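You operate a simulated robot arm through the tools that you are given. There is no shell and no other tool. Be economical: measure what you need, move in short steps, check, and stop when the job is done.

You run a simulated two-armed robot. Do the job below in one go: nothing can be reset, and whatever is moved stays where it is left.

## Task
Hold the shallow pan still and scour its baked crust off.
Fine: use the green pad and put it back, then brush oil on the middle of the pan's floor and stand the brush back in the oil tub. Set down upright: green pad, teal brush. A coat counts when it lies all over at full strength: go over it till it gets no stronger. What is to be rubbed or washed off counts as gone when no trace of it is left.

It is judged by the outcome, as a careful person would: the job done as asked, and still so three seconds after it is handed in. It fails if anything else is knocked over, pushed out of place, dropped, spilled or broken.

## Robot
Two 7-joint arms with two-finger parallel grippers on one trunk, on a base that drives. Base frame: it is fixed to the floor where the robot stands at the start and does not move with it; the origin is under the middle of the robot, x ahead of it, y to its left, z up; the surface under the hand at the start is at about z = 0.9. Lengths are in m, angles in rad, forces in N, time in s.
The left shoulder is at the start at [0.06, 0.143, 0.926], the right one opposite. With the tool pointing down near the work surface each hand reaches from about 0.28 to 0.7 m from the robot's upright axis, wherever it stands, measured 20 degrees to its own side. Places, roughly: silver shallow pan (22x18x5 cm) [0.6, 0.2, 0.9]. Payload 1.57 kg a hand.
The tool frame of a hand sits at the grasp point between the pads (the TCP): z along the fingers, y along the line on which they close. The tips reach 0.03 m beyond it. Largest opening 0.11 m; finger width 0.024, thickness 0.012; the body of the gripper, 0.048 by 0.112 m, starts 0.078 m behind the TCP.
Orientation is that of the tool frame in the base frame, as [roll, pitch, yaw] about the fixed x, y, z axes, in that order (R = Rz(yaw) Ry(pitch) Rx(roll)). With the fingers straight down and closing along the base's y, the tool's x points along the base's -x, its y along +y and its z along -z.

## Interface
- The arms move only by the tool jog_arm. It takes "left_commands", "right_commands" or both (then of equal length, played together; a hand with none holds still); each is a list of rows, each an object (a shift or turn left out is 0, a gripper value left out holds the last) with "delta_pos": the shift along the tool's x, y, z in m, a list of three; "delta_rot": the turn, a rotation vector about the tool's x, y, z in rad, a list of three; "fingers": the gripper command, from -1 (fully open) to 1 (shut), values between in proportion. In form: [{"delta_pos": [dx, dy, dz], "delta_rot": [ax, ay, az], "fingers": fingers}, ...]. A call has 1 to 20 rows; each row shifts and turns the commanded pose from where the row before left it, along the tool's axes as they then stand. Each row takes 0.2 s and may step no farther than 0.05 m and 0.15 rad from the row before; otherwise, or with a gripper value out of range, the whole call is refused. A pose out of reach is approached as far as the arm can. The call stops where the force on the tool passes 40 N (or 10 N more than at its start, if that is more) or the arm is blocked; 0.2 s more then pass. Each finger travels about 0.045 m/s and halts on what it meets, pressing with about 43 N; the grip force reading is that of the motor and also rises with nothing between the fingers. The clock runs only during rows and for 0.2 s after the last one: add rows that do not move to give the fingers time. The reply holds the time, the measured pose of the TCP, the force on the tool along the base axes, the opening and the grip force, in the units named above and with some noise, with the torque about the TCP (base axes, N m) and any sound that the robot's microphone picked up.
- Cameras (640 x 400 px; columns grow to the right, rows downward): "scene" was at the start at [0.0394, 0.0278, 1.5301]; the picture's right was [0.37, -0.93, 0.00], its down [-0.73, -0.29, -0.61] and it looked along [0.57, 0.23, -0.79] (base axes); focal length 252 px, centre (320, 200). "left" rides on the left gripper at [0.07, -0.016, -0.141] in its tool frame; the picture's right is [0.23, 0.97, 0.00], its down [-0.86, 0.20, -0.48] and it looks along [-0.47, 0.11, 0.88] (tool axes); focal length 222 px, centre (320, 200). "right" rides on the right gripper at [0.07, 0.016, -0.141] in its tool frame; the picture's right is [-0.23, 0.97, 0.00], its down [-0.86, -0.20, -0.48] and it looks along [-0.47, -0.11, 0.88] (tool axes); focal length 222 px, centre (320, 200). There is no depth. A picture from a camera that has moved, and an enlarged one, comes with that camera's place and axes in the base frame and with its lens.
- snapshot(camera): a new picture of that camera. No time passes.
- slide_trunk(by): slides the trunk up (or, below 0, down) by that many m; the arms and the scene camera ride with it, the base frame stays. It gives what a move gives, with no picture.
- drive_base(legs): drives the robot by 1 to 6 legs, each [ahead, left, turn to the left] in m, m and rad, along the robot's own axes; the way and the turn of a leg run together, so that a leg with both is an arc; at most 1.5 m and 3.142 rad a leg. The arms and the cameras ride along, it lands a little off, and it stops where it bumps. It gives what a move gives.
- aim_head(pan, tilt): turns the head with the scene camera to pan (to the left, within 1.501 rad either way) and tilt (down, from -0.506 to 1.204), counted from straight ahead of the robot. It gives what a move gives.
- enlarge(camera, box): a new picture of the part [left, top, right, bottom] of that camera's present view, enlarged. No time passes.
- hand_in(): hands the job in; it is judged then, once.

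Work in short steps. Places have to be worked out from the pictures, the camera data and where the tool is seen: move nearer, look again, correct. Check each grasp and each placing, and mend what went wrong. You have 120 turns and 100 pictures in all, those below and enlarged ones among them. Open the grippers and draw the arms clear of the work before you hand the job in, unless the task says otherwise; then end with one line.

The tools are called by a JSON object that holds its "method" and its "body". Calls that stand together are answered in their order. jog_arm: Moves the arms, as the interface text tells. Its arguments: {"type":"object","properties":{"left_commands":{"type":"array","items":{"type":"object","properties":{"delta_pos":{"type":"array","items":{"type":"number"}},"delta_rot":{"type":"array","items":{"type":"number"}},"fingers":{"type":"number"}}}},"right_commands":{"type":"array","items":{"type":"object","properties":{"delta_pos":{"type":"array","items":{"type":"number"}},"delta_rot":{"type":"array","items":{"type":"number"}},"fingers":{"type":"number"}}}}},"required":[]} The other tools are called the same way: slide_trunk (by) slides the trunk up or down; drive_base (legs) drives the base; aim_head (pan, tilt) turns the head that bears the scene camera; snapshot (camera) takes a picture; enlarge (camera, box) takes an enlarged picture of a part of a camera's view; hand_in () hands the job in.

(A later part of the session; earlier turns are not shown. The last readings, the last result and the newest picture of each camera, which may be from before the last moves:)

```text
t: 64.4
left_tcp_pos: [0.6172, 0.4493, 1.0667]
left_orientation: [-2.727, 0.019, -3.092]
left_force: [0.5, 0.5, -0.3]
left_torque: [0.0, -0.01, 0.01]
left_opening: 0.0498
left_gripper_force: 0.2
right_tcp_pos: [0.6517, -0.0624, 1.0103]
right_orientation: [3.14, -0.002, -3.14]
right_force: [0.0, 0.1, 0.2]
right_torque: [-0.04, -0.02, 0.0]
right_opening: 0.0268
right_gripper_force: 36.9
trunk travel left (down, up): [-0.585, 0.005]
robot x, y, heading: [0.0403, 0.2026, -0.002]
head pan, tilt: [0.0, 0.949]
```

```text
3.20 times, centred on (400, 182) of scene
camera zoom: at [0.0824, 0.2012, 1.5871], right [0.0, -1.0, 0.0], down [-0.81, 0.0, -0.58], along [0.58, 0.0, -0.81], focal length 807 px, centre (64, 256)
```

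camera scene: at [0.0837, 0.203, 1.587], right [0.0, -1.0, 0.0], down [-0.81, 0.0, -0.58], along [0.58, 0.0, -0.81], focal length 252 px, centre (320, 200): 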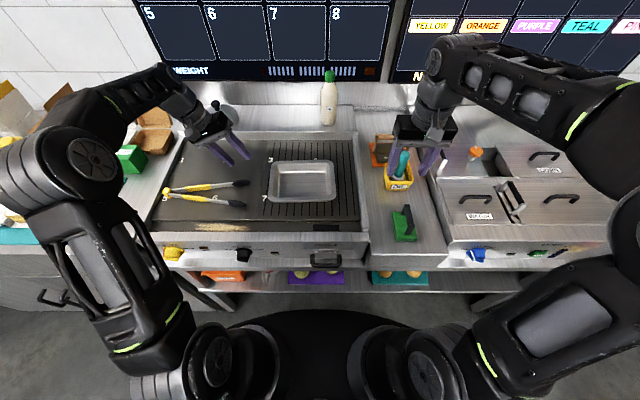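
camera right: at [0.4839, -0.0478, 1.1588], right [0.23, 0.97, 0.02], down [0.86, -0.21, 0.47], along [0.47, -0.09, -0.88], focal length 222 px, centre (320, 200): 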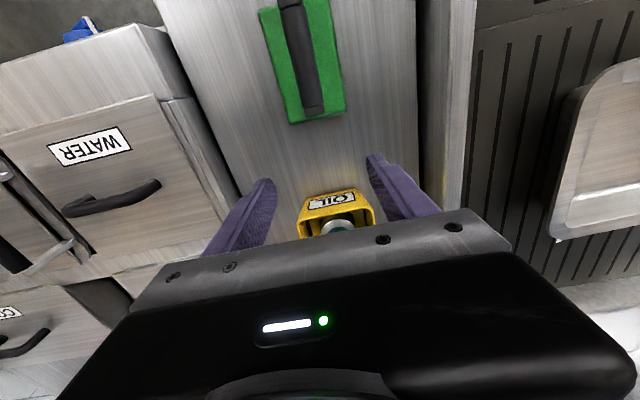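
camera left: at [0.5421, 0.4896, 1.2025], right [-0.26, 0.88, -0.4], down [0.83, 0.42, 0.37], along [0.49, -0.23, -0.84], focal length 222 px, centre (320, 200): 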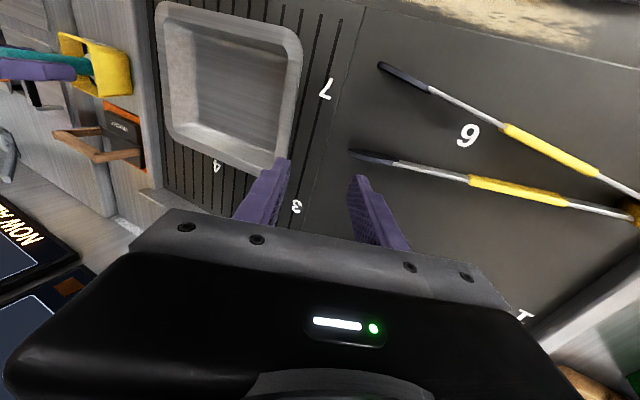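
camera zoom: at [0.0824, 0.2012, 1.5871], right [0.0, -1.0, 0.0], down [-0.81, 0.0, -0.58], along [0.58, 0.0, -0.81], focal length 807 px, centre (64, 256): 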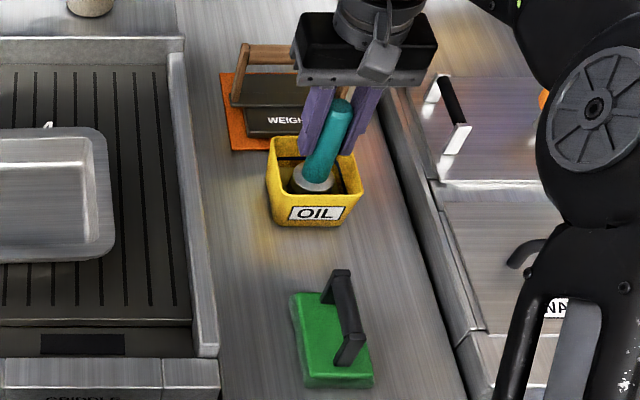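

Grip is good, but lifting 8 cm here would exceed reach by ~2 cm. I release, back out, drive 5 cm closer, and re-grip.

{"method": "jog_arm", "body": {"right_commands": [{"fingers": 0.2}, {"fingers": -0.2}, {"fingers": -0.4}, {"fingers": -0.4}, {"delta_pos": [0.03, 0, 0]}, {"delta_pos": [0.035, 0, 0]}, {"delta_pos": [0.035, 0, 0]}, {}]}}

{"method": "drive_base", "body": {"legs": [[0.05, 0, 0]]}}

{"method": "enlarge", "body": {"camera": "scene", "box": [240, 110, 440, 245]}}

```text
t: 66.2
left_tcp_pos: [0.6177, 0.4502, 1.0661]
left_orientation: [-2.726, 0.015, -3.093]
left_force: [-0.2, -1.0, 0.3]
left_torque: [0.03, -0.04, 0.01]
left_opening: 0.0495
left_gripper_force: 0.0
right_tcp_pos: [0.5531, -0.0637, 1.0078]
right_orientation: [3.14, -0.001, 3.14]
right_force: [-0.4, 0.2, 0.5]
right_torque: [0.01, 0.04, -0.01]
right_opening: 0.0769
right_gripper_force: 0.1
trunk travel left (down, up): [-0.585, 0.005]
robot x, y, heading: [0.0394, 0.2026, 0.004]
head pan, tilt: [0.0, 0.949]
```

```text
t: 67.1
left_tcp_pos: [0.669, 0.4505, 1.0666]
left_orientation: [-2.725, 0.014, -3.091]
left_force: [1.8, 0.3, -0.5]
left_torque: [-0.02, -0.01, -0.05]
left_opening: 0.0499
left_gripper_force: 0.1
right_tcp_pos: [0.6048, -0.0632, 1.007]
right_orientation: [3.138, -0.003, -3.141]
right_force: [0.0, 1.0, -0.5]
right_torque: [-0.05, 0.08, 0.01]
right_opening: 0.077
right_gripper_force: 0.1
trunk travel left (down, up): [-0.585, 0.005]
robot x, y, heading: [0.0894, 0.2042, 0.004]
head pan, tilt: [0.0, 0.949]
```

```text
2.96 times, centred on (340, 178) of scene
camera zoom: at [0.1349, 0.2014, 1.587], right [0.0, -1.0, 0.0], down [-0.81, 0.0, -0.58], along [0.58, 0.0, -0.81], focal length 747 px, centre (261, 267)
```

zoom: 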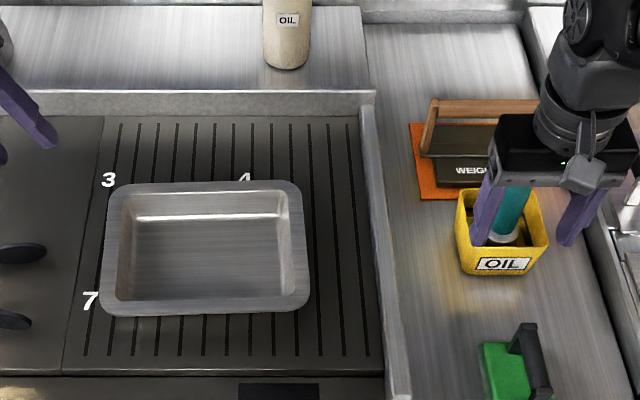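

No bump; brush undisturbed. I advance 4.7 cm and grip the handle again.

{"method": "jog_arm", "body": {"right_commands": [{"delta_pos": [-0.025, 0, 0]}, {"delta_pos": [-0.022, 0, 0.003]}, {"fingers": 1}, {"fingers": 1}, {"fingers": 1}, {"fingers": 1}, {"fingers": 1}, {"fingers": 1}]}}

{"method": "jog_arm", "body": {"right_commands": [{"delta_pos": [0, 0, -0.015]}, {"delta_pos": [0, 0, -0.02]}, {"delta_pos": [0, 0, -0.02]}, {"delta_pos": [0, 0, -0.02]}, {}]}}

{"method": "enlarge", "body": {"camera": "scene", "box": [350, 110, 450, 230]}}

```text
t: 68.9
left_tcp_pos: [0.668, 0.4512, 1.0669]
left_orientation: [-2.725, 0.017, -3.091]
left_force: [1.1, 0.4, -0.2]
left_torque: [0.01, -0.01, 0.0]
left_opening: 0.0495
left_gripper_force: 0.0
right_tcp_pos: [0.6478, -0.0648, 1.0052]
right_orientation: [3.141, -0.002, -3.141]
right_force: [-0.1, -0.1, 0.2]
right_torque: [-0.02, 0.04, -0.01]
right_opening: 0.0269
right_gripper_force: 37.5
trunk travel left (down, up): [-0.585, 0.005]
robot x, y, heading: [0.0914, 0.2023, 0.003]
head pan, tilt: [0.0, 0.949]
```

```text
t: 70.1
left_tcp_pos: [0.6671, 0.4508, 1.0674]
left_orientation: [-2.727, 0.016, -3.091]
left_force: [-0.3, -0.5, 0.4]
left_torque: [0.04, 0.01, 0.01]
left_opening: 0.0495
left_gripper_force: 0.1
right_tcp_pos: [0.6484, -0.0635, 1.0813]
right_orientation: [3.139, 0.001, 3.141]
right_force: [-0.2, 0.6, -1.5]
right_torque: [0.0, -0.01, 0.01]
right_opening: 0.0272
right_gripper_force: 37.6
trunk travel left (down, up): [-0.585, 0.005]
robot x, y, heading: [0.0893, 0.1984, 0.0]
head pan, tilt: [0.0, 0.949]
```

```text
3.33 times, centred on (400, 170) of scene
camera zoom: at [0.1325, 0.2012, 1.5871], right [0.0, -1.0, 0.0], down [-0.81, 0.0, -0.58], along [0.58, 0.0, -0.81], focal length 841 px, centre (53, 300)
```

zoom: 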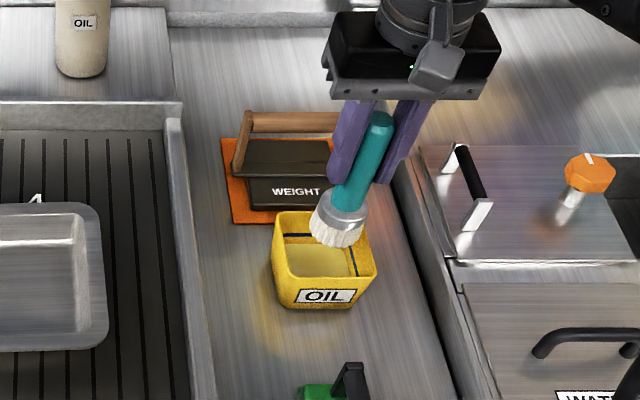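

Brush is out with bristles up. I lift further and carry it across to above the pan's middle.

{"method": "jog_arm", "body": {"right_commands": [{"delta_pos": [0, 0, -0.015]}, {"delta_pos": [0.01, 0, -0.02]}, {"delta_pos": [0.01, 0, -0.005]}, {}]}}

{"method": "jog_arm", "body": {"right_commands": [{"delta_pos": [0.005, 0.04, 0]}, {"delta_pos": [0.005, 0.04, 0]}, {"delta_pos": [0.005, 0.04, 0]}, {"delta_pos": [0.005, 0.04, 0]}, {"delta_pos": [0, 0.04, 0]}, {"delta_pos": [0, 0.04, 0]}, {"delta_pos": [0, 0.04, 0]}, {"delta_pos": [0, 0.04, 0]}, {}]}}

{"method": "enlarge", "body": {"camera": "scene", "box": [240, 110, 400, 220]}}

```text
t: 71.1
left_tcp_pos: [0.667, 0.4498, 1.066]
left_orientation: [-2.726, 0.017, -3.092]
left_force: [-0.8, 0.2, 0.3]
left_torque: [0.0, -0.01, 0.05]
left_opening: 0.0496
left_gripper_force: 0.0
right_tcp_pos: [0.63, -0.0633, 1.1203]
right_orientation: [3.14, -0.002, -3.141]
right_force: [-0.2, 0.0, -0.8]
right_torque: [-0.02, 0.0, -0.02]
right_opening: 0.0269
right_gripper_force: 37.2
trunk travel left (down, up): [-0.585, 0.005]
robot x, y, heading: [0.0853, 0.2027, 0.004]
head pan, tilt: [0.0, 0.949]
```

```text
t: 73.1
left_tcp_pos: [0.667, 0.4506, 1.0664]
left_orientation: [-2.725, 0.014, -3.092]
left_force: [0.1, -0.7, 0.2]
left_torque: [0.07, 0.03, 0.03]
left_opening: 0.0494
left_gripper_force: 0.1
right_tcp_pos: [0.609, 0.2548, 1.1229]
right_orientation: [3.138, 0.0, -3.141]
right_force: [0.4, -0.8, -1.4]
right_torque: [0.03, -0.02, -0.01]
right_opening: 0.0271
right_gripper_force: 37.7
trunk travel left (down, up): [-0.585, 0.005]
robot x, y, heading: [0.0906, 0.2006, 0.0]
head pan, tilt: [0.0, 0.949]
```

```text
3.64 times, centred on (320, 165) of scene
camera zoom: at [0.1328, 0.1997, 1.5871], right [0.0, -1.0, 0.0], down [-0.81, 0.0, -0.58], along [0.58, 0.0, -0.81], focal length 917 px, centre (320, 327)
```

zoom: 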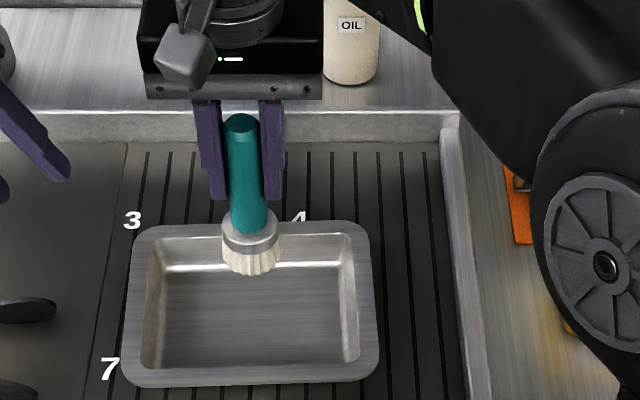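

Pan centre is ≈(0.61,0.258) and the brush is right above. I descend to near the floor, then by small steps to contact.

{"method": "jog_arm", "body": {"right_commands": [{"delta_pos": [0, 0, 0.03]}, {"delta_pos": [0, 0, 0.03]}, {"delta_pos": [0, 0, 0.012]}, {}]}}

{"method": "enlarge", "body": {"camera": "scene", "box": [240, 130, 360, 220]}}

```text
t: 74.1
left_tcp_pos: [0.6669, 0.4508, 1.067]
left_orientation: [-2.725, 0.016, -3.092]
left_force: [0.3, -0.4, 0.3]
left_torque: [-0.02, 0.0, 0.03]
left_opening: 0.0494
left_gripper_force: 0.1
right_tcp_pos: [0.6077, 0.2562, 1.048]
right_orientation: [3.141, -0.001, -3.141]
right_force: [0.4, 0.1, -1.9]
right_torque: [0.02, -0.03, 0.01]
right_opening: 0.0271
right_gripper_force: 37.6
trunk travel left (down, up): [-0.585, 0.005]
robot x, y, heading: [0.0903, 0.2042, 0.004]
head pan, tilt: [0.0, 0.949]
```

```text
4.44 times, centred on (300, 175) of scene
camera zoom: at [0.1322, 0.2016, 1.5871], right [0.0, -1.0, 0.0], down [-0.81, 0.0, -0.58], along [0.58, 0.0, -0.81], focal length 1121 px, centre (409, 311)
```

zoom: 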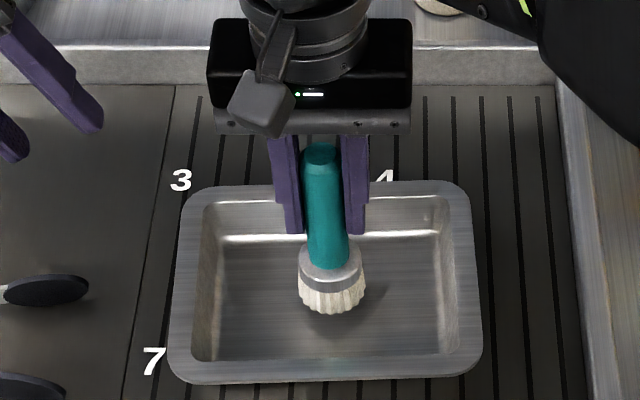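

Bristles are just above the floor (shadow close). Stepping down.

{"method": "jog_arm", "body": {"right_commands": [{"delta_pos": [0, 0, 0.003]}, {"delta_pos": [0, 0, 0.003]}, {"delta_pos": [0, 0, 0.003]}, {}]}}

{"method": "jog_arm", "body": {"right_commands": [{"delta_pos": [0, 0, 0.003]}, {"delta_pos": [0, 0, 0.003]}, {}]}}

{"method": "enlarge", "body": {"camera": "scene", "box": [240, 130, 360, 220]}}

```text
t: 75.1
left_tcp_pos: [0.6669, 0.4509, 1.0662]
left_orientation: [-2.727, 0.019, -3.093]
left_force: [-0.3, -0.4, -0.2]
left_torque: [-0.01, 0.04, 0.0]
left_opening: 0.0494
left_gripper_force: 0.0
right_tcp_pos: [0.6098, 0.2567, 1.0396]
right_orientation: [3.14, -0.002, -3.141]
right_force: [-0.7, -0.9, -1.3]
right_torque: [-0.02, -0.01, -0.01]
right_opening: 0.0269
right_gripper_force: 37.6
trunk travel left (down, up): [-0.585, 0.005]
robot x, y, heading: [0.0915, 0.2006, -0.001]
head pan, tilt: [0.0, 0.949]
```

```text
t: 75.9
left_tcp_pos: [0.6662, 0.4493, 1.0672]
left_orientation: [-2.726, 0.017, -3.092]
left_force: [0.6, 0.8, 0.6]
left_torque: [0.0, 0.01, -0.02]
left_opening: 0.0495
left_gripper_force: 0.0
right_tcp_pos: [0.6089, 0.2561, 1.0354]
right_orientation: [3.139, 0.002, -3.14]
right_force: [-0.2, -0.5, 11.0]
right_torque: [-0.19, 0.09, 0.02]
right_opening: 0.0272
right_gripper_force: 37.8
trunk travel left (down, up): [-0.585, 0.005]
robot x, y, heading: [0.0935, 0.1998, 0.007]
head pan, tilt: [0.0, 0.949]
```

```text
4.44 times, centred on (300, 175) of scene
camera zoom: at [0.1312, 0.2012, 1.5873], right [0.0, -1.0, 0.0], down [-0.81, 0.0, -0.58], along [0.58, 0.0, -0.81], focal length 1121 px, centre (409, 311)
```

zoom: 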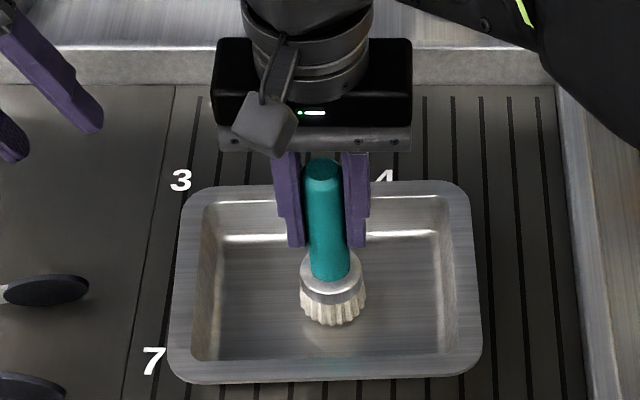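

Contact at ≈1.036 with ~12 N. I ease 1 mm and try a short stroke, watching whether the pan stays.

{"method": "jog_arm", "body": {"right_commands": [{"delta_pos": [0, 0.01, -0.001]}, {"delta_pos": [0, 0.015, 0]}, {"delta_pos": [0, 0.015, 0]}, {"delta_pos": [0, -0.015, 0]}, {"delta_pos": [0, -0.015, 0]}, {"delta_pos": [0, -0.015, 0]}, {"delta_pos": [0, -0.015, 0]}, {}]}}

{"method": "enlarge", "body": {"camera": "scene", "box": [240, 130, 360, 220]}}

```text
t: 77.7
left_tcp_pos: [0.6666, 0.4511, 1.0662]
left_orientation: [-2.725, 0.018, -3.093]
left_force: [-0.3, 1.3, 0.0]
left_torque: [0.0, -0.04, -0.02]
left_opening: 0.0494
left_gripper_force: 0.0
right_tcp_pos: [0.6076, 0.2367, 1.0344]
right_orientation: [3.139, -0.001, -3.141]
right_force: [-0.3, 1.4, 4.3]
right_torque: [0.01, 0.01, 0.0]
right_opening: 0.0268
right_gripper_force: 37.7
trunk travel left (down, up): [-0.585, 0.005]
robot x, y, heading: [0.0914, 0.2011, 0.002]
head pan, tilt: [0.0, 0.949]
```

```text
4.44 times, centred on (300, 175) of scene
camera zoom: at [0.1318, 0.2017, 1.5871], right [0.0, -1.0, 0.0], down [-0.81, 0.0, -0.58], along [0.58, 0.0, -0.81], focal length 1121 px, centre (409, 311)
```

zoom: 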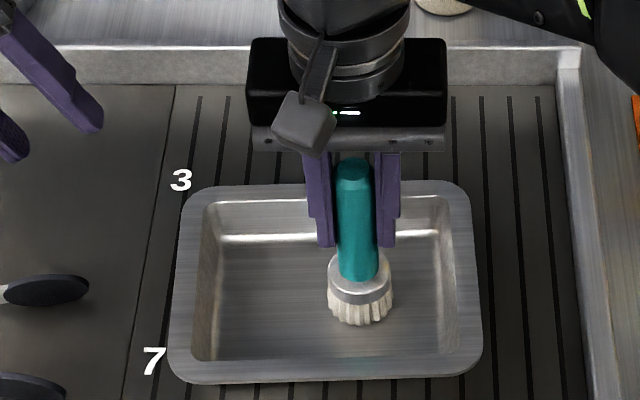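

The pan holds still at this light pressure. I run a full raster over the middle of the floor.

{"method": "jog_arm", "body": {"right_commands": [{"delta_pos": [0.023, -0.02, 0]}, {"delta_pos": [0, -0.01, 0]}, {"delta_pos": [0, 0.025, 0]}, {"delta_pos": [0, 0.025, 0]}, {"delta_pos": [0, 0.025, 0]}, {"delta_pos": [0, 0.025, 0]}, {"delta_pos": [-0.018, 0, 0]}, {"delta_pos": [0, -0.025, 0]}, {"delta_pos": [0, -0.025, 0]}, {"delta_pos": [0, -0.025, 0]}, {"delta_pos": [0, -0.025, 0]}, {"delta_pos": [-0.018, 0, 0]}, {"delta_pos": [0, 0.025, 0]}, {"delta_pos": [0, 0.025, 0]}, {"delta_pos": [0, 0.025, 0]}, {"delta_pos": [0, 0.025, 0]}, {}]}}

{"method": "enlarge", "body": {"camera": "scene", "box": [240, 130, 360, 220]}}

```text
t: 81.3
left_tcp_pos: [0.6667, 0.4506, 1.0665]
left_orientation: [-2.725, 0.017, -3.092]
left_force: [-0.3, -0.1, 0.8]
left_torque: [0.0, 0.01, -0.05]
left_opening: 0.0495
left_gripper_force: 0.0
right_tcp_pos: [0.6212, 0.3069, 1.0348]
right_orientation: [3.141, -0.003, -3.141]
right_force: [0.1, 0.0, -1.1]
right_torque: [-0.03, 0.03, 0.03]
right_opening: 0.0271
right_gripper_force: 37.0
trunk travel left (down, up): [-0.585, 0.005]
robot x, y, heading: [0.0893, 0.2004, 0.007]
head pan, tilt: [0.0, 0.949]
```

```text
4.44 times, centred on (300, 175) of scene
camera zoom: at [0.1322, 0.2013, 1.587], right [0.0, -1.0, 0.0], down [-0.81, 0.0, -0.58], along [0.58, 0.0, -0.81], focal length 1121 px, centre (409, 311)
```

zoom: 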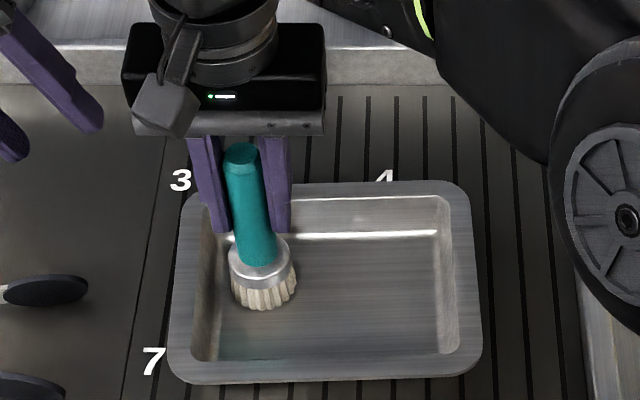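

No oil is visible and the force faded. I zoom tightly on the floor and the bristles.

{"method": "enlarge", "body": {"camera": "scene", "box": [276, 168, 336, 208]}}

{"method": "snapshot", "body": {"camera": "left"}}

```text
10.00 times, centred on (306, 188) of scene
camera zoom: at [0.1322, 0.2013, 1.587], right [0.0, -1.0, 0.0], down [-0.81, 0.0, -0.58], along [0.58, 0.0, -0.81], focal length 2522 px, centre (460, 320)
```

zoom: 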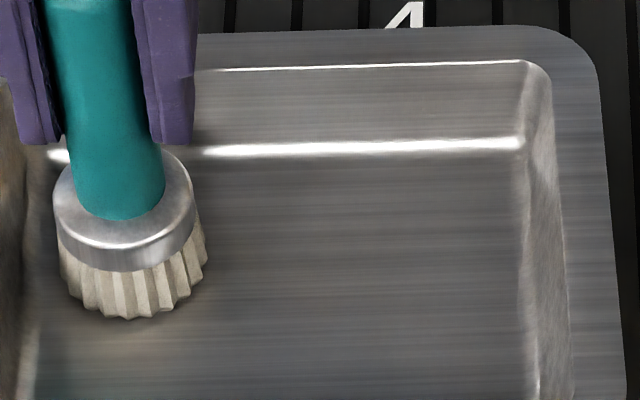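

```text
29 pictures are left
camera left: at [0.5923, 0.4896, 1.2022], right [-0.26, 0.88, -0.4], down [0.83, 0.42, 0.37], along [0.49, -0.23, -0.84], focal length 222 px, centre (320, 200)
```

left: 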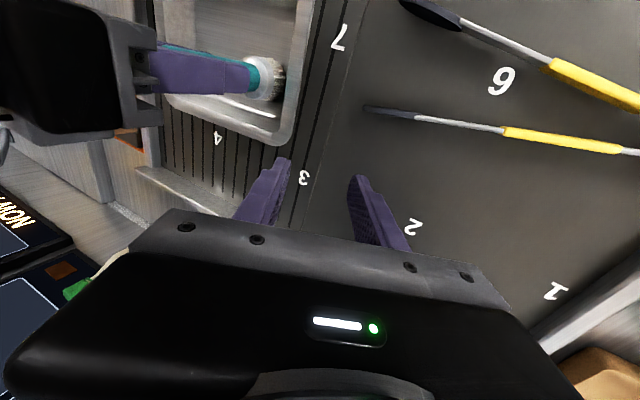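

Most of that raster likely had little contact. I press 2.5 mm more and stroke back over the middle, then look.

{"method": "jog_arm", "body": {"right_commands": [{"delta_pos": [0.01, -0.01, 0.0015]}, {"delta_pos": [0, -0.02, 0.001]}, {"delta_pos": [0, -0.02, 0]}, {"delta_pos": [0, -0.02, 0]}, {"delta_pos": [0, -0.02, 0]}, {}]}}

{"method": "enlarge", "body": {"camera": "scene", "box": [260, 150, 340, 210]}}

```text
t: 82.7
left_tcp_pos: [0.6661, 0.4513, 1.0683]
left_orientation: [-2.724, 0.017, -3.091]
left_force: [0.9, -0.2, -0.3]
left_torque: [0.01, 0.01, -0.03]
left_opening: 0.0493
left_gripper_force: 0.1
right_tcp_pos: [0.6109, 0.2196, 1.0338]
right_orientation: [3.137, 0.005, -3.14]
right_force: [1.6, 11.9, 30.2]
right_torque: [0.89, 0.12, -0.06]
right_opening: 0.0272
right_gripper_force: 37.6
trunk travel left (down, up): [-0.585, 0.005]
robot x, y, heading: [0.0898, 0.2019, 0.002]
head pan, tilt: [0.0, 0.949]
```

```text
6.67 times, centred on (300, 180) of scene
camera zoom: at [0.1298, 0.2033, 1.5874], right [0.0, -1.0, 0.0], down [-0.81, 0.0, -0.58], along [0.58, 0.0, -0.81], focal length 1681 px, centre (453, 333)
```

zoom: 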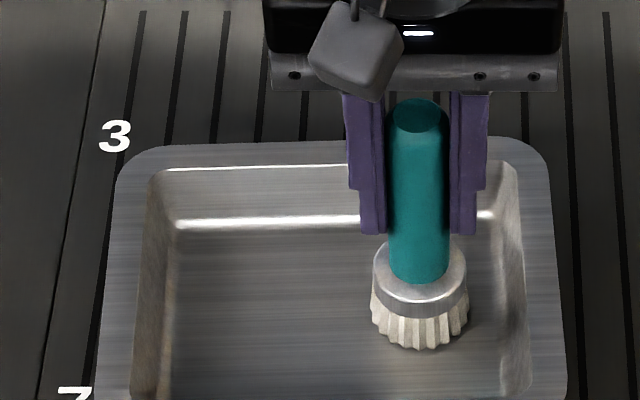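

30 N and still no visible oil, so the brush seems dry. I lift out and go to dip it in the tub again, viewing the pan floor on the way.

{"method": "jog_arm", "body": {"right_commands": [{"delta_pos": [0, 0.005, -0.02]}, {"delta_pos": [0, 0, -0.035]}, {"delta_pos": [0, 0, -0.035]}, {"delta_pos": [-0.01, -0.04, 0]}, {"delta_pos": [-0.01, -0.045, 0]}, {"delta_pos": [0, -0.045, 0]}, {"delta_pos": [0, -0.045, 0]}, {"delta_pos": [0, -0.045, 0]}, {"delta_pos": [0, -0.045, 0]}, {"delta_pos": [0, -0.018, 0]}, {}]}}

{"method": "snapshot", "body": {"camera": "scene"}}

{"method": "enlarge", "body": {"camera": "scene", "box": [260, 140, 340, 220]}}

```text
t: 85.1
left_tcp_pos: [0.6679, 0.4498, 1.0663]
left_orientation: [-2.726, 0.017, -3.092]
left_force: [-0.5, 0.1, -0.1]
left_torque: [0.0, 0.01, 0.02]
left_opening: 0.0495
left_gripper_force: 0.1
right_tcp_pos: [0.6322, -0.0623, 1.1225]
right_orientation: [3.141, -0.001, -3.14]
right_force: [-0.1, 0.3, -0.4]
right_torque: [0.02, 0.01, 0.01]
right_opening: 0.027
right_gripper_force: 38.2
trunk travel left (down, up): [-0.585, 0.005]
robot x, y, heading: [0.0909, 0.2028, 0.0]
head pan, tilt: [0.0, 0.949]
```

```text
27 pictures are left
camera scene: at [0.1323, 0.2013, 1.5871], right [0.0, -1.0, 0.0], down [-0.81, 0.0, -0.58], along [0.58, 0.0, -0.81], focal length 252 px, centre (320, 200)
```

scene: 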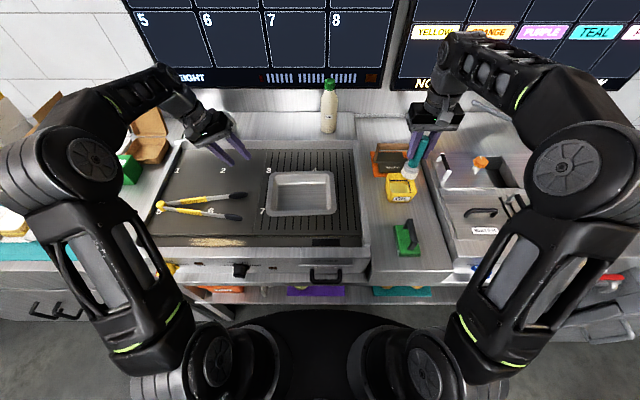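

```text
5.00 times, centred on (300, 180) of scene
camera zoom: at [0.1323, 0.2013, 1.5871], right [0.0, -1.0, 0.0], down [-0.81, 0.0, -0.58], along [0.58, 0.0, -0.81], focal length 1261 px, centre (420, 300)
```

zoom: 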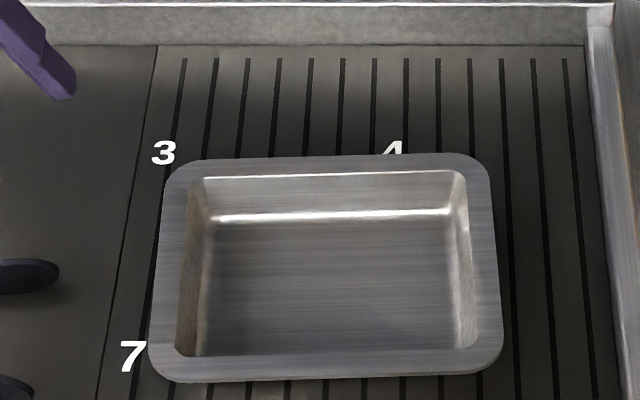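

Floor is bare, pan in place. I bring the brush above the tub and check alignment.

{"method": "jog_arm", "body": {"right_commands": [{"delta_pos": [-0.008, -0.001, 0.02]}, {"delta_pos": [-0.008, 0, 0.015]}, {}]}}

{"method": "enlarge", "body": {"camera": "scene", "box": [350, 110, 450, 230]}}

```text
t: 85.9
left_tcp_pos: [0.6681, 0.4509, 1.0667]
left_orientation: [-2.727, 0.018, -3.092]
left_force: [0.1, 0.3, -0.6]
left_torque: [0.0, -0.02, 0.02]
left_opening: 0.0494
left_gripper_force: 0.0
right_tcp_pos: [0.6478, -0.063, 1.0873]
right_orientation: [3.138, 0.0, 3.142]
right_force: [-0.2, -1.3, -0.8]
right_torque: [0.01, -0.01, -0.01]
right_opening: 0.027
right_gripper_force: 37.9
trunk travel left (down, up): [-0.585, 0.005]
robot x, y, heading: [0.0941, 0.2009, 0.004]
head pan, tilt: [0.0, 0.949]
```

```text
3.33 times, centred on (400, 170) of scene
camera zoom: at [0.1322, 0.2012, 1.5871], right [0.0, -1.0, 0.0], down [-0.81, 0.0, -0.58], along [0.58, 0.0, -0.81], focal length 841 px, centre (53, 300)
```

zoom: 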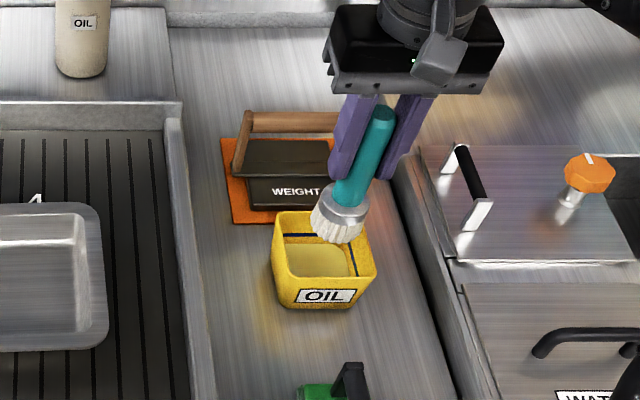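

Alignment matches the lift. I lower into the oil, swirl a little, and hold.

{"method": "jog_arm", "body": {"right_commands": [{"delta_pos": [0, 0, 0.02]}, {"delta_pos": [0, 0, 0.02]}, {"delta_pos": [0, 0, 0.02]}, {"delta_pos": [0, 0, 0.012]}, {"delta_pos": [0, 0, 0.004]}, {"delta_pos": [0, 0, 0.002]}, {"delta_pos": [0.005, 0, 0]}, {"delta_pos": [-0.005, 0.005, 0]}, {"delta_pos": [0, -0.005, 0]}, {}, {}, {}]}}

{"method": "enlarge", "body": {"camera": "scene", "box": [350, 110, 450, 230]}}

```text
t: 88.5
left_tcp_pos: [0.667, 0.4512, 1.0676]
left_orientation: [-2.726, 0.017, -3.094]
left_force: [0.7, -0.1, -0.4]
left_torque: [0.02, 0.02, -0.01]
left_opening: 0.0494
left_gripper_force: 0.1
right_tcp_pos: [0.6473, -0.0625, 1.009]
right_orientation: [3.14, -0.001, -3.14]
right_force: [-0.1, -0.2, -2.7]
right_torque: [-0.01, 0.0, 0.0]
right_opening: 0.027
right_gripper_force: 37.1
trunk travel left (down, up): [-0.585, 0.005]
robot x, y, heading: [0.0938, 0.203, 0.001]
head pan, tilt: [0.0, 0.949]
```

```text
3.33 times, centred on (400, 170) of scene
camera zoom: at [0.1324, 0.2014, 1.5871], right [0.0, -1.0, 0.0], down [-0.81, 0.0, -0.58], along [0.58, 0.0, -0.81], focal length 841 px, centre (53, 300)
```

zoom: 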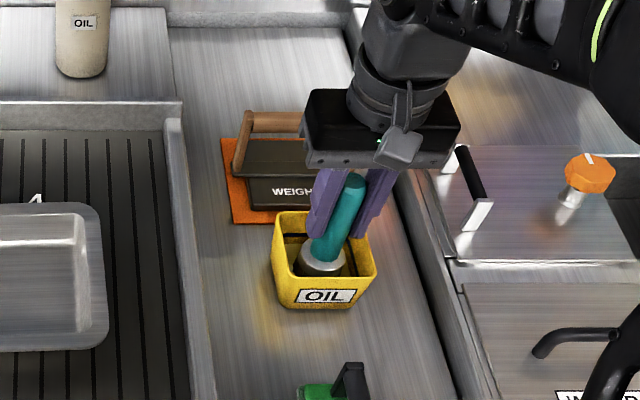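

Not at the bottom yet; I go a few mm deeper to touch, then lift and look at the bristles.

{"method": "jog_arm", "body": {"right_commands": [{"delta_pos": [0, 0, 0.002]}, {"delta_pos": [0, 0, 0.002]}, {"delta_pos": [0, 0, 0.002]}, {}, {}, {}]}}

{"method": "jog_arm", "body": {"right_commands": [{"delta_pos": [0, 0, -0.02]}, {"delta_pos": [0, 0, -0.02]}, {"delta_pos": [0, 0, -0.02]}, {"delta_pos": [0, 0, -0.02]}, {}, {}, {}]}}

{"method": "enlarge", "body": {"camera": "scene", "box": [370, 120, 430, 210]}}

```text
t: 89.9
left_tcp_pos: [0.6662, 0.4506, 1.0672]
left_orientation: [-2.725, 0.017, -3.094]
left_force: [-1.0, -0.4, -0.5]
left_torque: [0.0, -0.02, -0.01]
left_opening: 0.0498
left_gripper_force: 0.0
right_tcp_pos: [0.6476, -0.0613, 1.0048]
right_orientation: [3.14, 0.005, 3.14]
right_force: [0.3, -1.7, 21.1]
right_torque: [-0.25, -0.03, -0.01]
right_opening: 0.0272
right_gripper_force: 37.5
trunk travel left (down, up): [-0.585, 0.005]
robot x, y, heading: [0.0911, 0.1998, -0.002]
head pan, tilt: [0.0, 0.949]
```

```text
t: 91.5
left_tcp_pos: [0.6684, 0.4505, 1.0667]
left_orientation: [-2.726, 0.02, -3.093]
left_force: [0.3, 0.1, -0.3]
left_torque: [-0.04, 0.02, 0.03]
left_opening: 0.0497
left_gripper_force: 0.0
right_tcp_pos: [0.648, -0.062, 1.0832]
right_orientation: [3.139, -0.003, 3.141]
right_force: [0.1, -0.6, -1.1]
right_torque: [0.01, 0.01, 0.02]
right_opening: 0.0268
right_gripper_force: 37.2
trunk travel left (down, up): [-0.585, 0.005]
robot x, y, heading: [0.0895, 0.1976, 0.004]
head pan, tilt: [0.0, 0.949]
```

```text
4.44 times, centred on (400, 165) of scene
camera zoom: at [0.1324, 0.2013, 1.5871], right [0.0, -1.0, 0.0], down [-0.81, 0.0, -0.58], along [0.58, 0.0, -0.81], focal length 1121 px, centre (-36, 356)
```

zoom: 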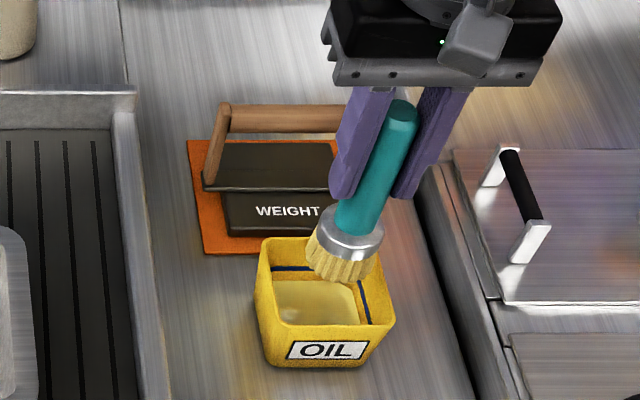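

The bristles are now golden with oil. I carry the brush back over the pan's middle.

{"method": "jog_arm", "body": {"right_commands": [{"delta_pos": [0, 0, -0.015]}, {"delta_pos": [0.01, 0, -0.02]}, {"delta_pos": [0.01, 0, -0.005]}, {"delta_pos": [0.005, 0.04, 0]}, {"delta_pos": [0.005, 0.04, 0]}, {"delta_pos": [0.005, 0.04, 0]}, {"delta_pos": [0.005, 0.04, 0]}, {"delta_pos": [0, 0.04, 0]}, {"delta_pos": [0, 0.04, 0]}, {"delta_pos": [0, 0.04, 0]}, {"delta_pos": [0, 0.038, 0]}, {"delta_pos": [0, 0, 0.03]}, {"delta_pos": [0, 0, 0.035]}, {"delta_pos": [0, 0, 0.015]}, {}]}}

```text
t: 94.7
left_tcp_pos: [0.668, 0.4507, 1.0661]
left_orientation: [-2.725, 0.017, -3.094]
left_force: [-0.1, 0.8, 0.3]
left_torque: [-0.04, 0.01, 0.0]
left_opening: 0.0494
left_gripper_force: 0.0
right_tcp_pos: [0.6088, 0.2556, 1.0436]
right_orientation: [3.14, -0.002, -3.141]
right_force: [-0.4, 0.4, -1.1]
right_torque: [-0.02, 0.01, -0.02]
right_opening: 0.027
right_gripper_force: 37.7
trunk travel left (down, up): [-0.585, 0.005]
robot x, y, heading: [0.0861, 0.2021, 0.005]
head pan, tilt: [0.0, 0.949]
```

Just above the floor. I touch down to ~1.0355 and make a short stroke.

{"method": "jog_arm", "body": {"right_commands": [{"delta_pos": [0, 0, 0.005]}, {"delta_pos": [0, 0, 0.003]}, {"delta_pos": [0, 0.02, 0]}, {"delta_pos": [0, 0.02, 0]}, {"delta_pos": [0, -0.02, 0]}, {"delta_pos": [0, -0.02, 0]}, {"delta_pos": [0, -0.02, 0]}, {"delta_pos": [0, -0.02, 0]}, {}]}}

{"method": "enlarge", "body": {"camera": "scene", "box": [260, 140, 340, 210]}}

```text
t: 96.7
left_tcp_pos: [0.6672, 0.4499, 1.0658]
left_orientation: [-2.724, 0.017, -3.093]
left_force: [-0.4, 0.9, 0.4]
left_torque: [-0.02, 0.0, -0.02]
left_opening: 0.0493
left_gripper_force: 0.1
right_tcp_pos: [0.6087, 0.2137, 1.0352]
right_orientation: [3.14, -0.002, -3.141]
right_force: [0.6, -0.1, -0.9]
right_torque: [0.02, -0.01, -0.03]
right_opening: 0.0267
right_gripper_force: 37.4
trunk travel left (down, up): [-0.585, 0.005]
robot x, y, heading: [0.0882, 0.202, -0.002]
head pan, tilt: [0.0, 0.949]
```

```text
5.71 times, centred on (300, 175) of scene
camera zoom: at [0.1323, 0.2017, 1.5871], right [0.0, -1.0, 0.0], down [-0.81, 0.0, -0.58], along [0.58, 0.0, -0.81], focal length 1441 px, centre (434, 343)
```

zoom: 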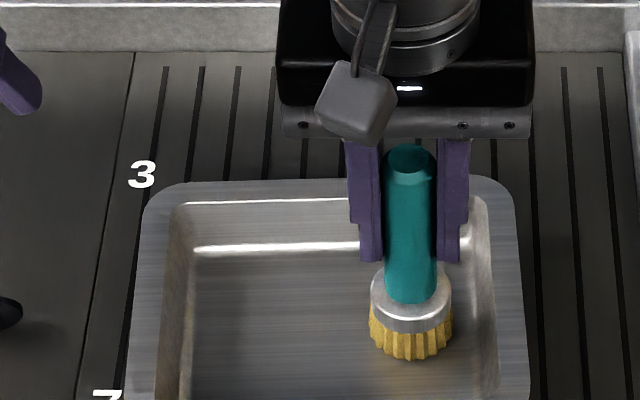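

Not quite touching. I lower 1.5 mm at a time while stroking.

{"method": "jog_arm", "body": {"right_commands": [{"delta_pos": [0, 0.01, 0.0015]}, {"delta_pos": [0, 0.02, 0.001]}, {"delta_pos": [0, 0.02, 0]}, {"delta_pos": [0, 0.02, 0]}, {}]}}

{"method": "enlarge", "body": {"camera": "scene", "box": [260, 140, 340, 210]}}

```text
t: 97.9
left_tcp_pos: [0.6658, 0.4484, 1.0677]
left_orientation: [-2.727, 0.017, -3.092]
left_force: [0.1, 0.9, 0.0]
left_torque: [-0.01, 0.01, 0.0]
left_opening: 0.0496
left_gripper_force: 0.1
right_tcp_pos: [0.6075, 0.2822, 1.034]
right_orientation: [3.138, 0.005, 3.138]
right_force: [1.5, -9.4, 22.5]
right_torque: [-1.11, -0.18, 0.0]
right_opening: 0.0268
right_gripper_force: 37.8
trunk travel left (down, up): [-0.585, 0.005]
robot x, y, heading: [0.0915, 0.2021, -0.003]
head pan, tilt: [0.0, 0.949]
```

```text
5.71 times, centred on (300, 175) of scene
camera zoom: at [0.1305, 0.1997, 1.5873], right [0.0, -1.0, 0.0], down [-0.81, 0.0, -0.58], along [0.58, 0.0, -0.81], focal length 1441 px, centre (434, 343)
```

zoom: 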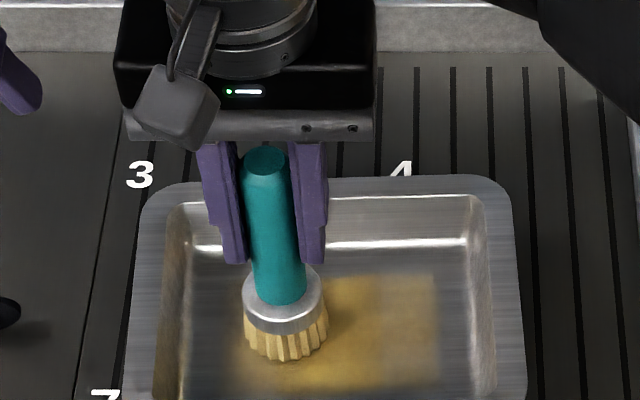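

Oil is going on: a patch about x 0.573–0.655, y 0.20–0.31. I ease 0.7 mm and raster over all of it.

{"method": "jog_arm", "body": {"right_commands": [{"delta_pos": [0.008, 0.02, -0.0007]}, {"delta_pos": [0.01, -0.02, 0]}, {"delta_pos": [0, -0.025, 0]}, {"delta_pos": [0, -0.025, 0]}, {"delta_pos": [0, -0.025, 0]}, {"delta_pos": [-0.018, 0, 0]}, {"delta_pos": [0, 0.025, 0]}, {"delta_pos": [0, 0.025, 0]}, {"delta_pos": [0, 0.025, 0]}, {"delta_pos": [0, 0.02, 0]}, {"delta_pos": [-0.018, 0, 0]}, {"delta_pos": [0, -0.025, 0]}, {"delta_pos": [0, -0.025, 0]}, {"delta_pos": [0, -0.025, 0]}, {"delta_pos": [0, -0.02, 0]}, {"delta_pos": [-0.015, 0, 0]}, {"delta_pos": [0, 0.03, 0]}, {"delta_pos": [0, 0.03, 0]}, {"delta_pos": [0, 0.03, 0]}, {}]}}

{"method": "enlarge", "body": {"camera": "scene", "box": [260, 150, 340, 215]}}

```text
t: 102.1
left_tcp_pos: [0.6673, 0.4491, 1.0677]
left_orientation: [-2.727, 0.017, -3.094]
left_force: [-1.1, 0.1, 0.4]
left_torque: [0.02, -0.01, 0.03]
left_opening: 0.0495
left_gripper_force: 0.1
right_tcp_pos: [0.6408, 0.3009, 1.0343]
right_orientation: [3.137, 0.0, -3.139]
right_force: [-0.3, -1.0, 5.9]
right_torque: [-0.22, -0.11, 0.0]
right_opening: 0.0267
right_gripper_force: 37.9
trunk travel left (down, up): [-0.585, 0.005]
robot x, y, heading: [0.09, 0.2038, -0.002]
head pan, tilt: [0.0, 0.949]
```

```text
6.15 times, centred on (300, 182) of scene
camera zoom: at [0.1318, 0.2009, 1.5871], right [0.0, -1.0, 0.0], down [-0.81, 0.0, -0.58], along [0.58, 0.0, -0.81], focal length 1552 px, centre (443, 308)
```

zoom: 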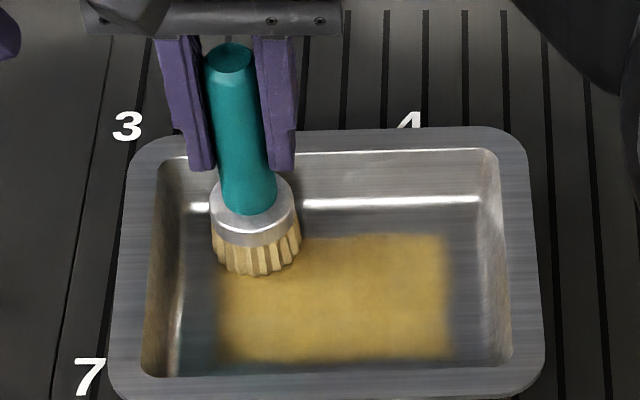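

A full rectangle shows (x≈0.575–0.655, y≈0.197–0.32). I go over it again in reverse, slightly firmer.

{"method": "jog_arm", "body": {"right_commands": [{"delta_pos": [0, -0.025, 0.0004]}, {"delta_pos": [0, -0.025, 0]}, {"delta_pos": [0, -0.025, 0]}, {"delta_pos": [0, -0.02, 0]}, {"delta_pos": [0.015, 0, 0]}, {"delta_pos": [0, 0.025, 0]}, {"delta_pos": [0, 0.025, 0]}, {"delta_pos": [0, 0.025, 0]}, {"delta_pos": [0, 0.02, 0]}, {"delta_pos": [0.015, 0, 0]}, {"delta_pos": [0, -0.025, 0]}, {"delta_pos": [0, -0.025, 0]}, {"delta_pos": [0, -0.025, 0]}, {"delta_pos": [0, -0.02, 0]}, {"delta_pos": [0.018, 0, 0]}, {"delta_pos": [0, 0.025, 0]}, {"delta_pos": [0, 0.025, 0]}, {"delta_pos": [0, 0.025, 0]}, {"delta_pos": [0, 0.02, 0]}, {}]}}

{"method": "enlarge", "body": {"camera": "scene", "box": [260, 150, 340, 215]}}

```text
t: 106.3
left_tcp_pos: [0.6672, 0.4492, 1.0673]
left_orientation: [-2.726, 0.017, -3.095]
left_force: [0.1, -0.3, 0.6]
left_torque: [0.02, 0.0, -0.01]
left_opening: 0.0495
left_gripper_force: 0.0
right_tcp_pos: [0.5908, 0.2999, 1.0331]
right_orientation: [3.14, -0.002, -3.14]
right_force: [-1.0, -5.0, 9.6]
right_torque: [-0.55, -0.09, -0.04]
right_opening: 0.0268
right_gripper_force: 37.1
trunk travel left (down, up): [-0.585, 0.005]
robot x, y, heading: [0.0882, 0.2015, 0.007]
head pan, tilt: [0.0, 0.949]
```

```text
6.15 times, centred on (300, 182) of scene
camera zoom: at [0.1313, 0.2006, 1.5871], right [0.0, -1.0, 0.0], down [-0.81, 0.0, -0.58], along [0.58, 0.0, -0.81], focal length 1552 px, centre (443, 308)
```

zoom: 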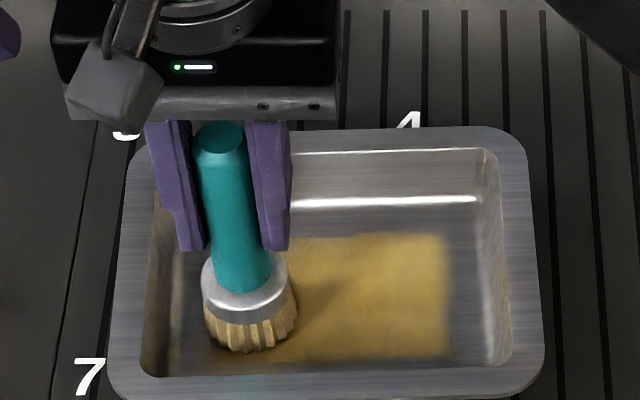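

The coat looks stronger; bristles are paling. I lift, go to re-dip, and view the coat unobstructed on the way.

{"method": "jog_arm", "body": {"right_commands": [{"delta_pos": [0, 0, -0.025]}, {"delta_pos": [0, 0, -0.035]}, {"delta_pos": [0, 0, -0.03]}, {"delta_pos": [-0.01, -0.045, 0]}, {"delta_pos": [-0.01, -0.045, 0]}, {"delta_pos": [-0.01, -0.045, 0]}, {"delta_pos": [-0.005, -0.045, 0]}, {"delta_pos": [-0.005, -0.045, 0]}, {"delta_pos": [0, -0.045, 0]}, {"delta_pos": [0, -0.045, 0]}, {"delta_pos": [0, -0.045, 0]}, {}]}}

{"method": "enlarge", "body": {"camera": "scene", "box": [260, 150, 340, 215]}}

```text
t: 108.9
left_tcp_pos: [0.6671, 0.4509, 1.0667]
left_orientation: [-2.725, 0.015, -3.091]
left_force: [-0.2, -0.2, 0.4]
left_torque: [0.0, 0.02, 0.02]
left_opening: 0.0493
left_gripper_force: 0.0
right_tcp_pos: [0.6337, -0.0594, 1.1127]
right_orientation: [3.139, 0.002, 3.141]
right_force: [-0.3, 0.4, -1.9]
right_torque: [0.02, 0.01, -0.01]
right_opening: 0.0269
right_gripper_force: 37.5
right hand out of reach, approached as far as the arm can: row 3
trunk travel left (down, up): [-0.585, 0.005]
robot x, y, heading: [0.0894, 0.203, 0.001]
head pan, tilt: [0.0, 0.949]
```

```text
6.15 times, centred on (300, 182) of scene
camera zoom: at [0.1324, 0.202, 1.5871], right [0.0, -1.0, 0.0], down [-0.81, 0.0, -0.58], along [0.58, 0.0, -0.81], focal length 1552 px, centre (443, 308)
```

zoom: 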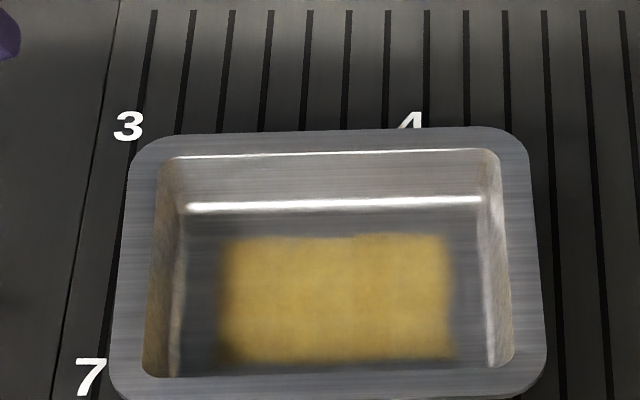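

An even coat. I re-dip to do one more pass and confirm it gets no stronger.

{"method": "jog_arm", "body": {"right_commands": [{"delta_pos": [-0.007, -0.001, 0.012]}, {"delta_pos": [-0.007, -0.001, 0.013]}, {"delta_pos": [0, 0, 0.02]}, {"delta_pos": [0, 0, 0.02]}, {"delta_pos": [0, 0, 0.02]}, {"delta_pos": [0, 0, 0.015]}, {"delta_pos": [0, 0, 0.004]}, {"delta_pos": [0, 0, 0.002]}, {}, {}, {}]}}

```text
t: 111.3
left_tcp_pos: [0.6671, 0.451, 1.0657]
left_orientation: [-2.727, 0.017, -3.094]
left_force: [-1.0, -0.4, -0.4]
left_torque: [0.01, 0.03, 0.0]
left_opening: 0.0495
left_gripper_force: 0.1
right_tcp_pos: [0.648, -0.0602, 1.0057]
right_orientation: [3.14, -0.001, 3.142]
right_force: [-0.2, 0.2, -0.9]
right_torque: [-0.02, -0.01, 0.0]
right_opening: 0.0269
right_gripper_force: 38.0
trunk travel left (down, up): [-0.585, 0.005]
robot x, y, heading: [0.09, 0.2014, 0.005]
head pan, tilt: [0.0, 0.949]
```

{"method": "jog_arm", "body": {"right_commands": [{"delta_pos": [0, 0, 0.001]}, {"delta_pos": [0, 0, 0.001]}, {}, {}, {"delta_pos": [0, 0, -0.02]}, {"delta_pos": [0, 0, -0.02]}, {"delta_pos": [0, 0, -0.02]}, {"delta_pos": [0, 0, -0.02]}, {}, {}, {}, {}]}}

{"method": "enlarge", "body": {"camera": "scene", "box": [370, 120, 430, 210]}}

```text
t: 113.9
left_tcp_pos: [0.6666, 0.4499, 1.0666]
left_orientation: [-2.727, 0.018, -3.093]
left_force: [0.1, 0.2, 0.6]
left_torque: [-0.01, -0.04, 0.0]
left_opening: 0.0497
left_gripper_force: 0.2
right_tcp_pos: [0.6472, -0.0619, 1.0843]
right_orientation: [3.141, 0.0, 3.141]
right_force: [0.6, 0.9, -0.2]
right_torque: [-0.02, 0.01, 0.0]
right_opening: 0.027
right_gripper_force: 37.5
trunk travel left (down, up): [-0.585, 0.005]
robot x, y, heading: [0.0879, 0.2011, -0.001]
head pan, tilt: [0.0, 0.949]
```

```text
4.44 times, centred on (400, 165) of scene
camera zoom: at [0.1323, 0.2013, 1.5871], right [0.0, -1.0, 0.0], down [-0.81, 0.0, -0.58], along [0.58, 0.0, -0.81], focal length 1121 px, centre (-36, 356)
```

zoom: 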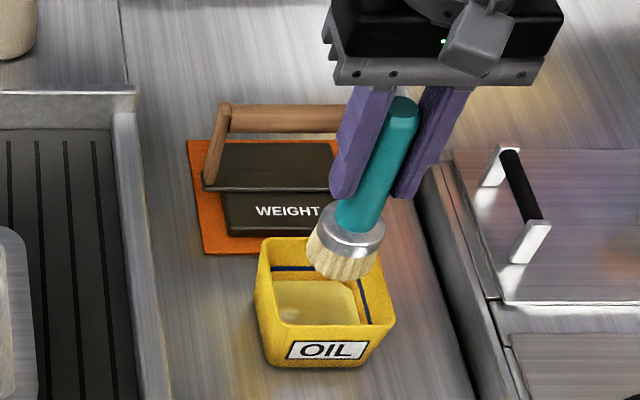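

Bristles are still pale; it needs firm touch at the bottom. I dip again a bit deeper.

{"method": "jog_arm", "body": {"right_commands": [{"delta_pos": [0, 0, 0.02]}, {"delta_pos": [0, 0, 0.02]}, {"delta_pos": [0, 0, 0.02]}, {"delta_pos": [0, 0, 0.019]}, {"delta_pos": [0, 0, 0.0015]}, {"delta_pos": [0, 0, 0.0015]}, {"delta_pos": [0, 0, 0.001]}, {}, {}]}}

```text
t: 115.9
left_tcp_pos: [0.6655, 0.4502, 1.0678]
left_orientation: [-2.725, 0.016, -3.093]
left_force: [-0.7, 0.1, -0.3]
left_torque: [0.02, 0.01, -0.03]
left_opening: 0.0496
left_gripper_force: 0.1
right_tcp_pos: [0.6469, -0.0616, 1.0029]
right_orientation: [3.14, 0.003, -3.141]
right_force: [0.0, -2.0, 19.1]
right_torque: [-0.2, 0.05, 0.02]
right_opening: 0.0267
right_gripper_force: 37.8
trunk travel left (down, up): [-0.585, 0.005]
robot x, y, heading: [0.0916, 0.2025, 0.004]
head pan, tilt: [0.0, 0.949]
```

Firm contact (19 N). I lift, let it drip, and carry it back to just above the pan floor.

{"method": "jog_arm", "body": {"right_commands": [{"delta_pos": [0, 0, -0.02]}, {"delta_pos": [0, 0, -0.03]}, {"delta_pos": [0, 0, -0.03]}, {}, {}, {"delta_pos": [0.01, 0, -0.02]}, {"delta_pos": [0.01, 0, -0.02]}, {"delta_pos": [0.005, 0.04, 0]}, {"delta_pos": [0.005, 0.04, 0]}, {"delta_pos": [0.005, 0.04, 0]}, {"delta_pos": [0.005, 0.04, 0]}, {"delta_pos": [0, 0.04, 0]}, {"delta_pos": [0, 0.04, 0]}, {"delta_pos": [0, 0.04, 0]}, {"delta_pos": [0, 0.038, 0]}, {"delta_pos": [0, 0, 0.03]}, {"delta_pos": [0, 0, 0.035]}, {"delta_pos": [0, 0, 0.015]}, {}]}}

{"method": "enlarge", "body": {"camera": "scene", "box": [260, 150, 340, 215]}}

```text
t: 119.9
left_tcp_pos: [0.6674, 0.4497, 1.0669]
left_orientation: [-2.725, 0.018, -3.092]
left_force: [-0.3, -0.3, 0.9]
left_torque: [-0.04, 0.02, -0.01]
left_opening: 0.0496
left_gripper_force: 0.0
right_tcp_pos: [0.608, 0.2567, 1.0423]
right_orientation: [3.139, -0.001, 3.141]
right_force: [0.3, 0.3, -1.5]
right_torque: [-0.02, -0.01, -0.01]
right_opening: 0.0269
right_gripper_force: 37.3
trunk travel left (down, up): [-0.585, 0.005]
robot x, y, heading: [0.0904, 0.1996, 0.003]
head pan, tilt: [0.0, 0.949]
```

```text
6.15 times, centred on (300, 182) of scene
camera zoom: at [0.1322, 0.2017, 1.5871], right [0.0, -1.0, 0.0], down [-0.81, 0.0, -0.58], along [0.58, 0.0, -0.81], focal length 1552 px, centre (443, 308)
```

zoom: 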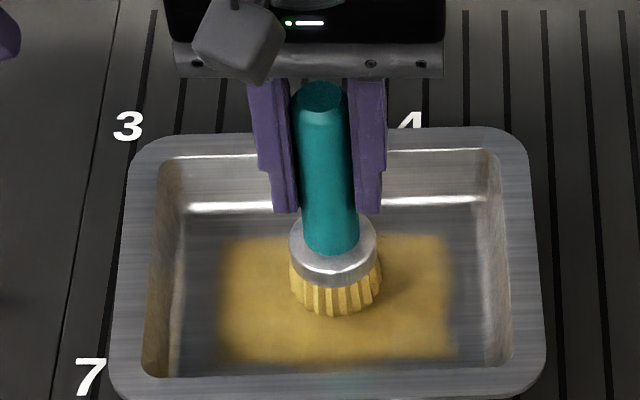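

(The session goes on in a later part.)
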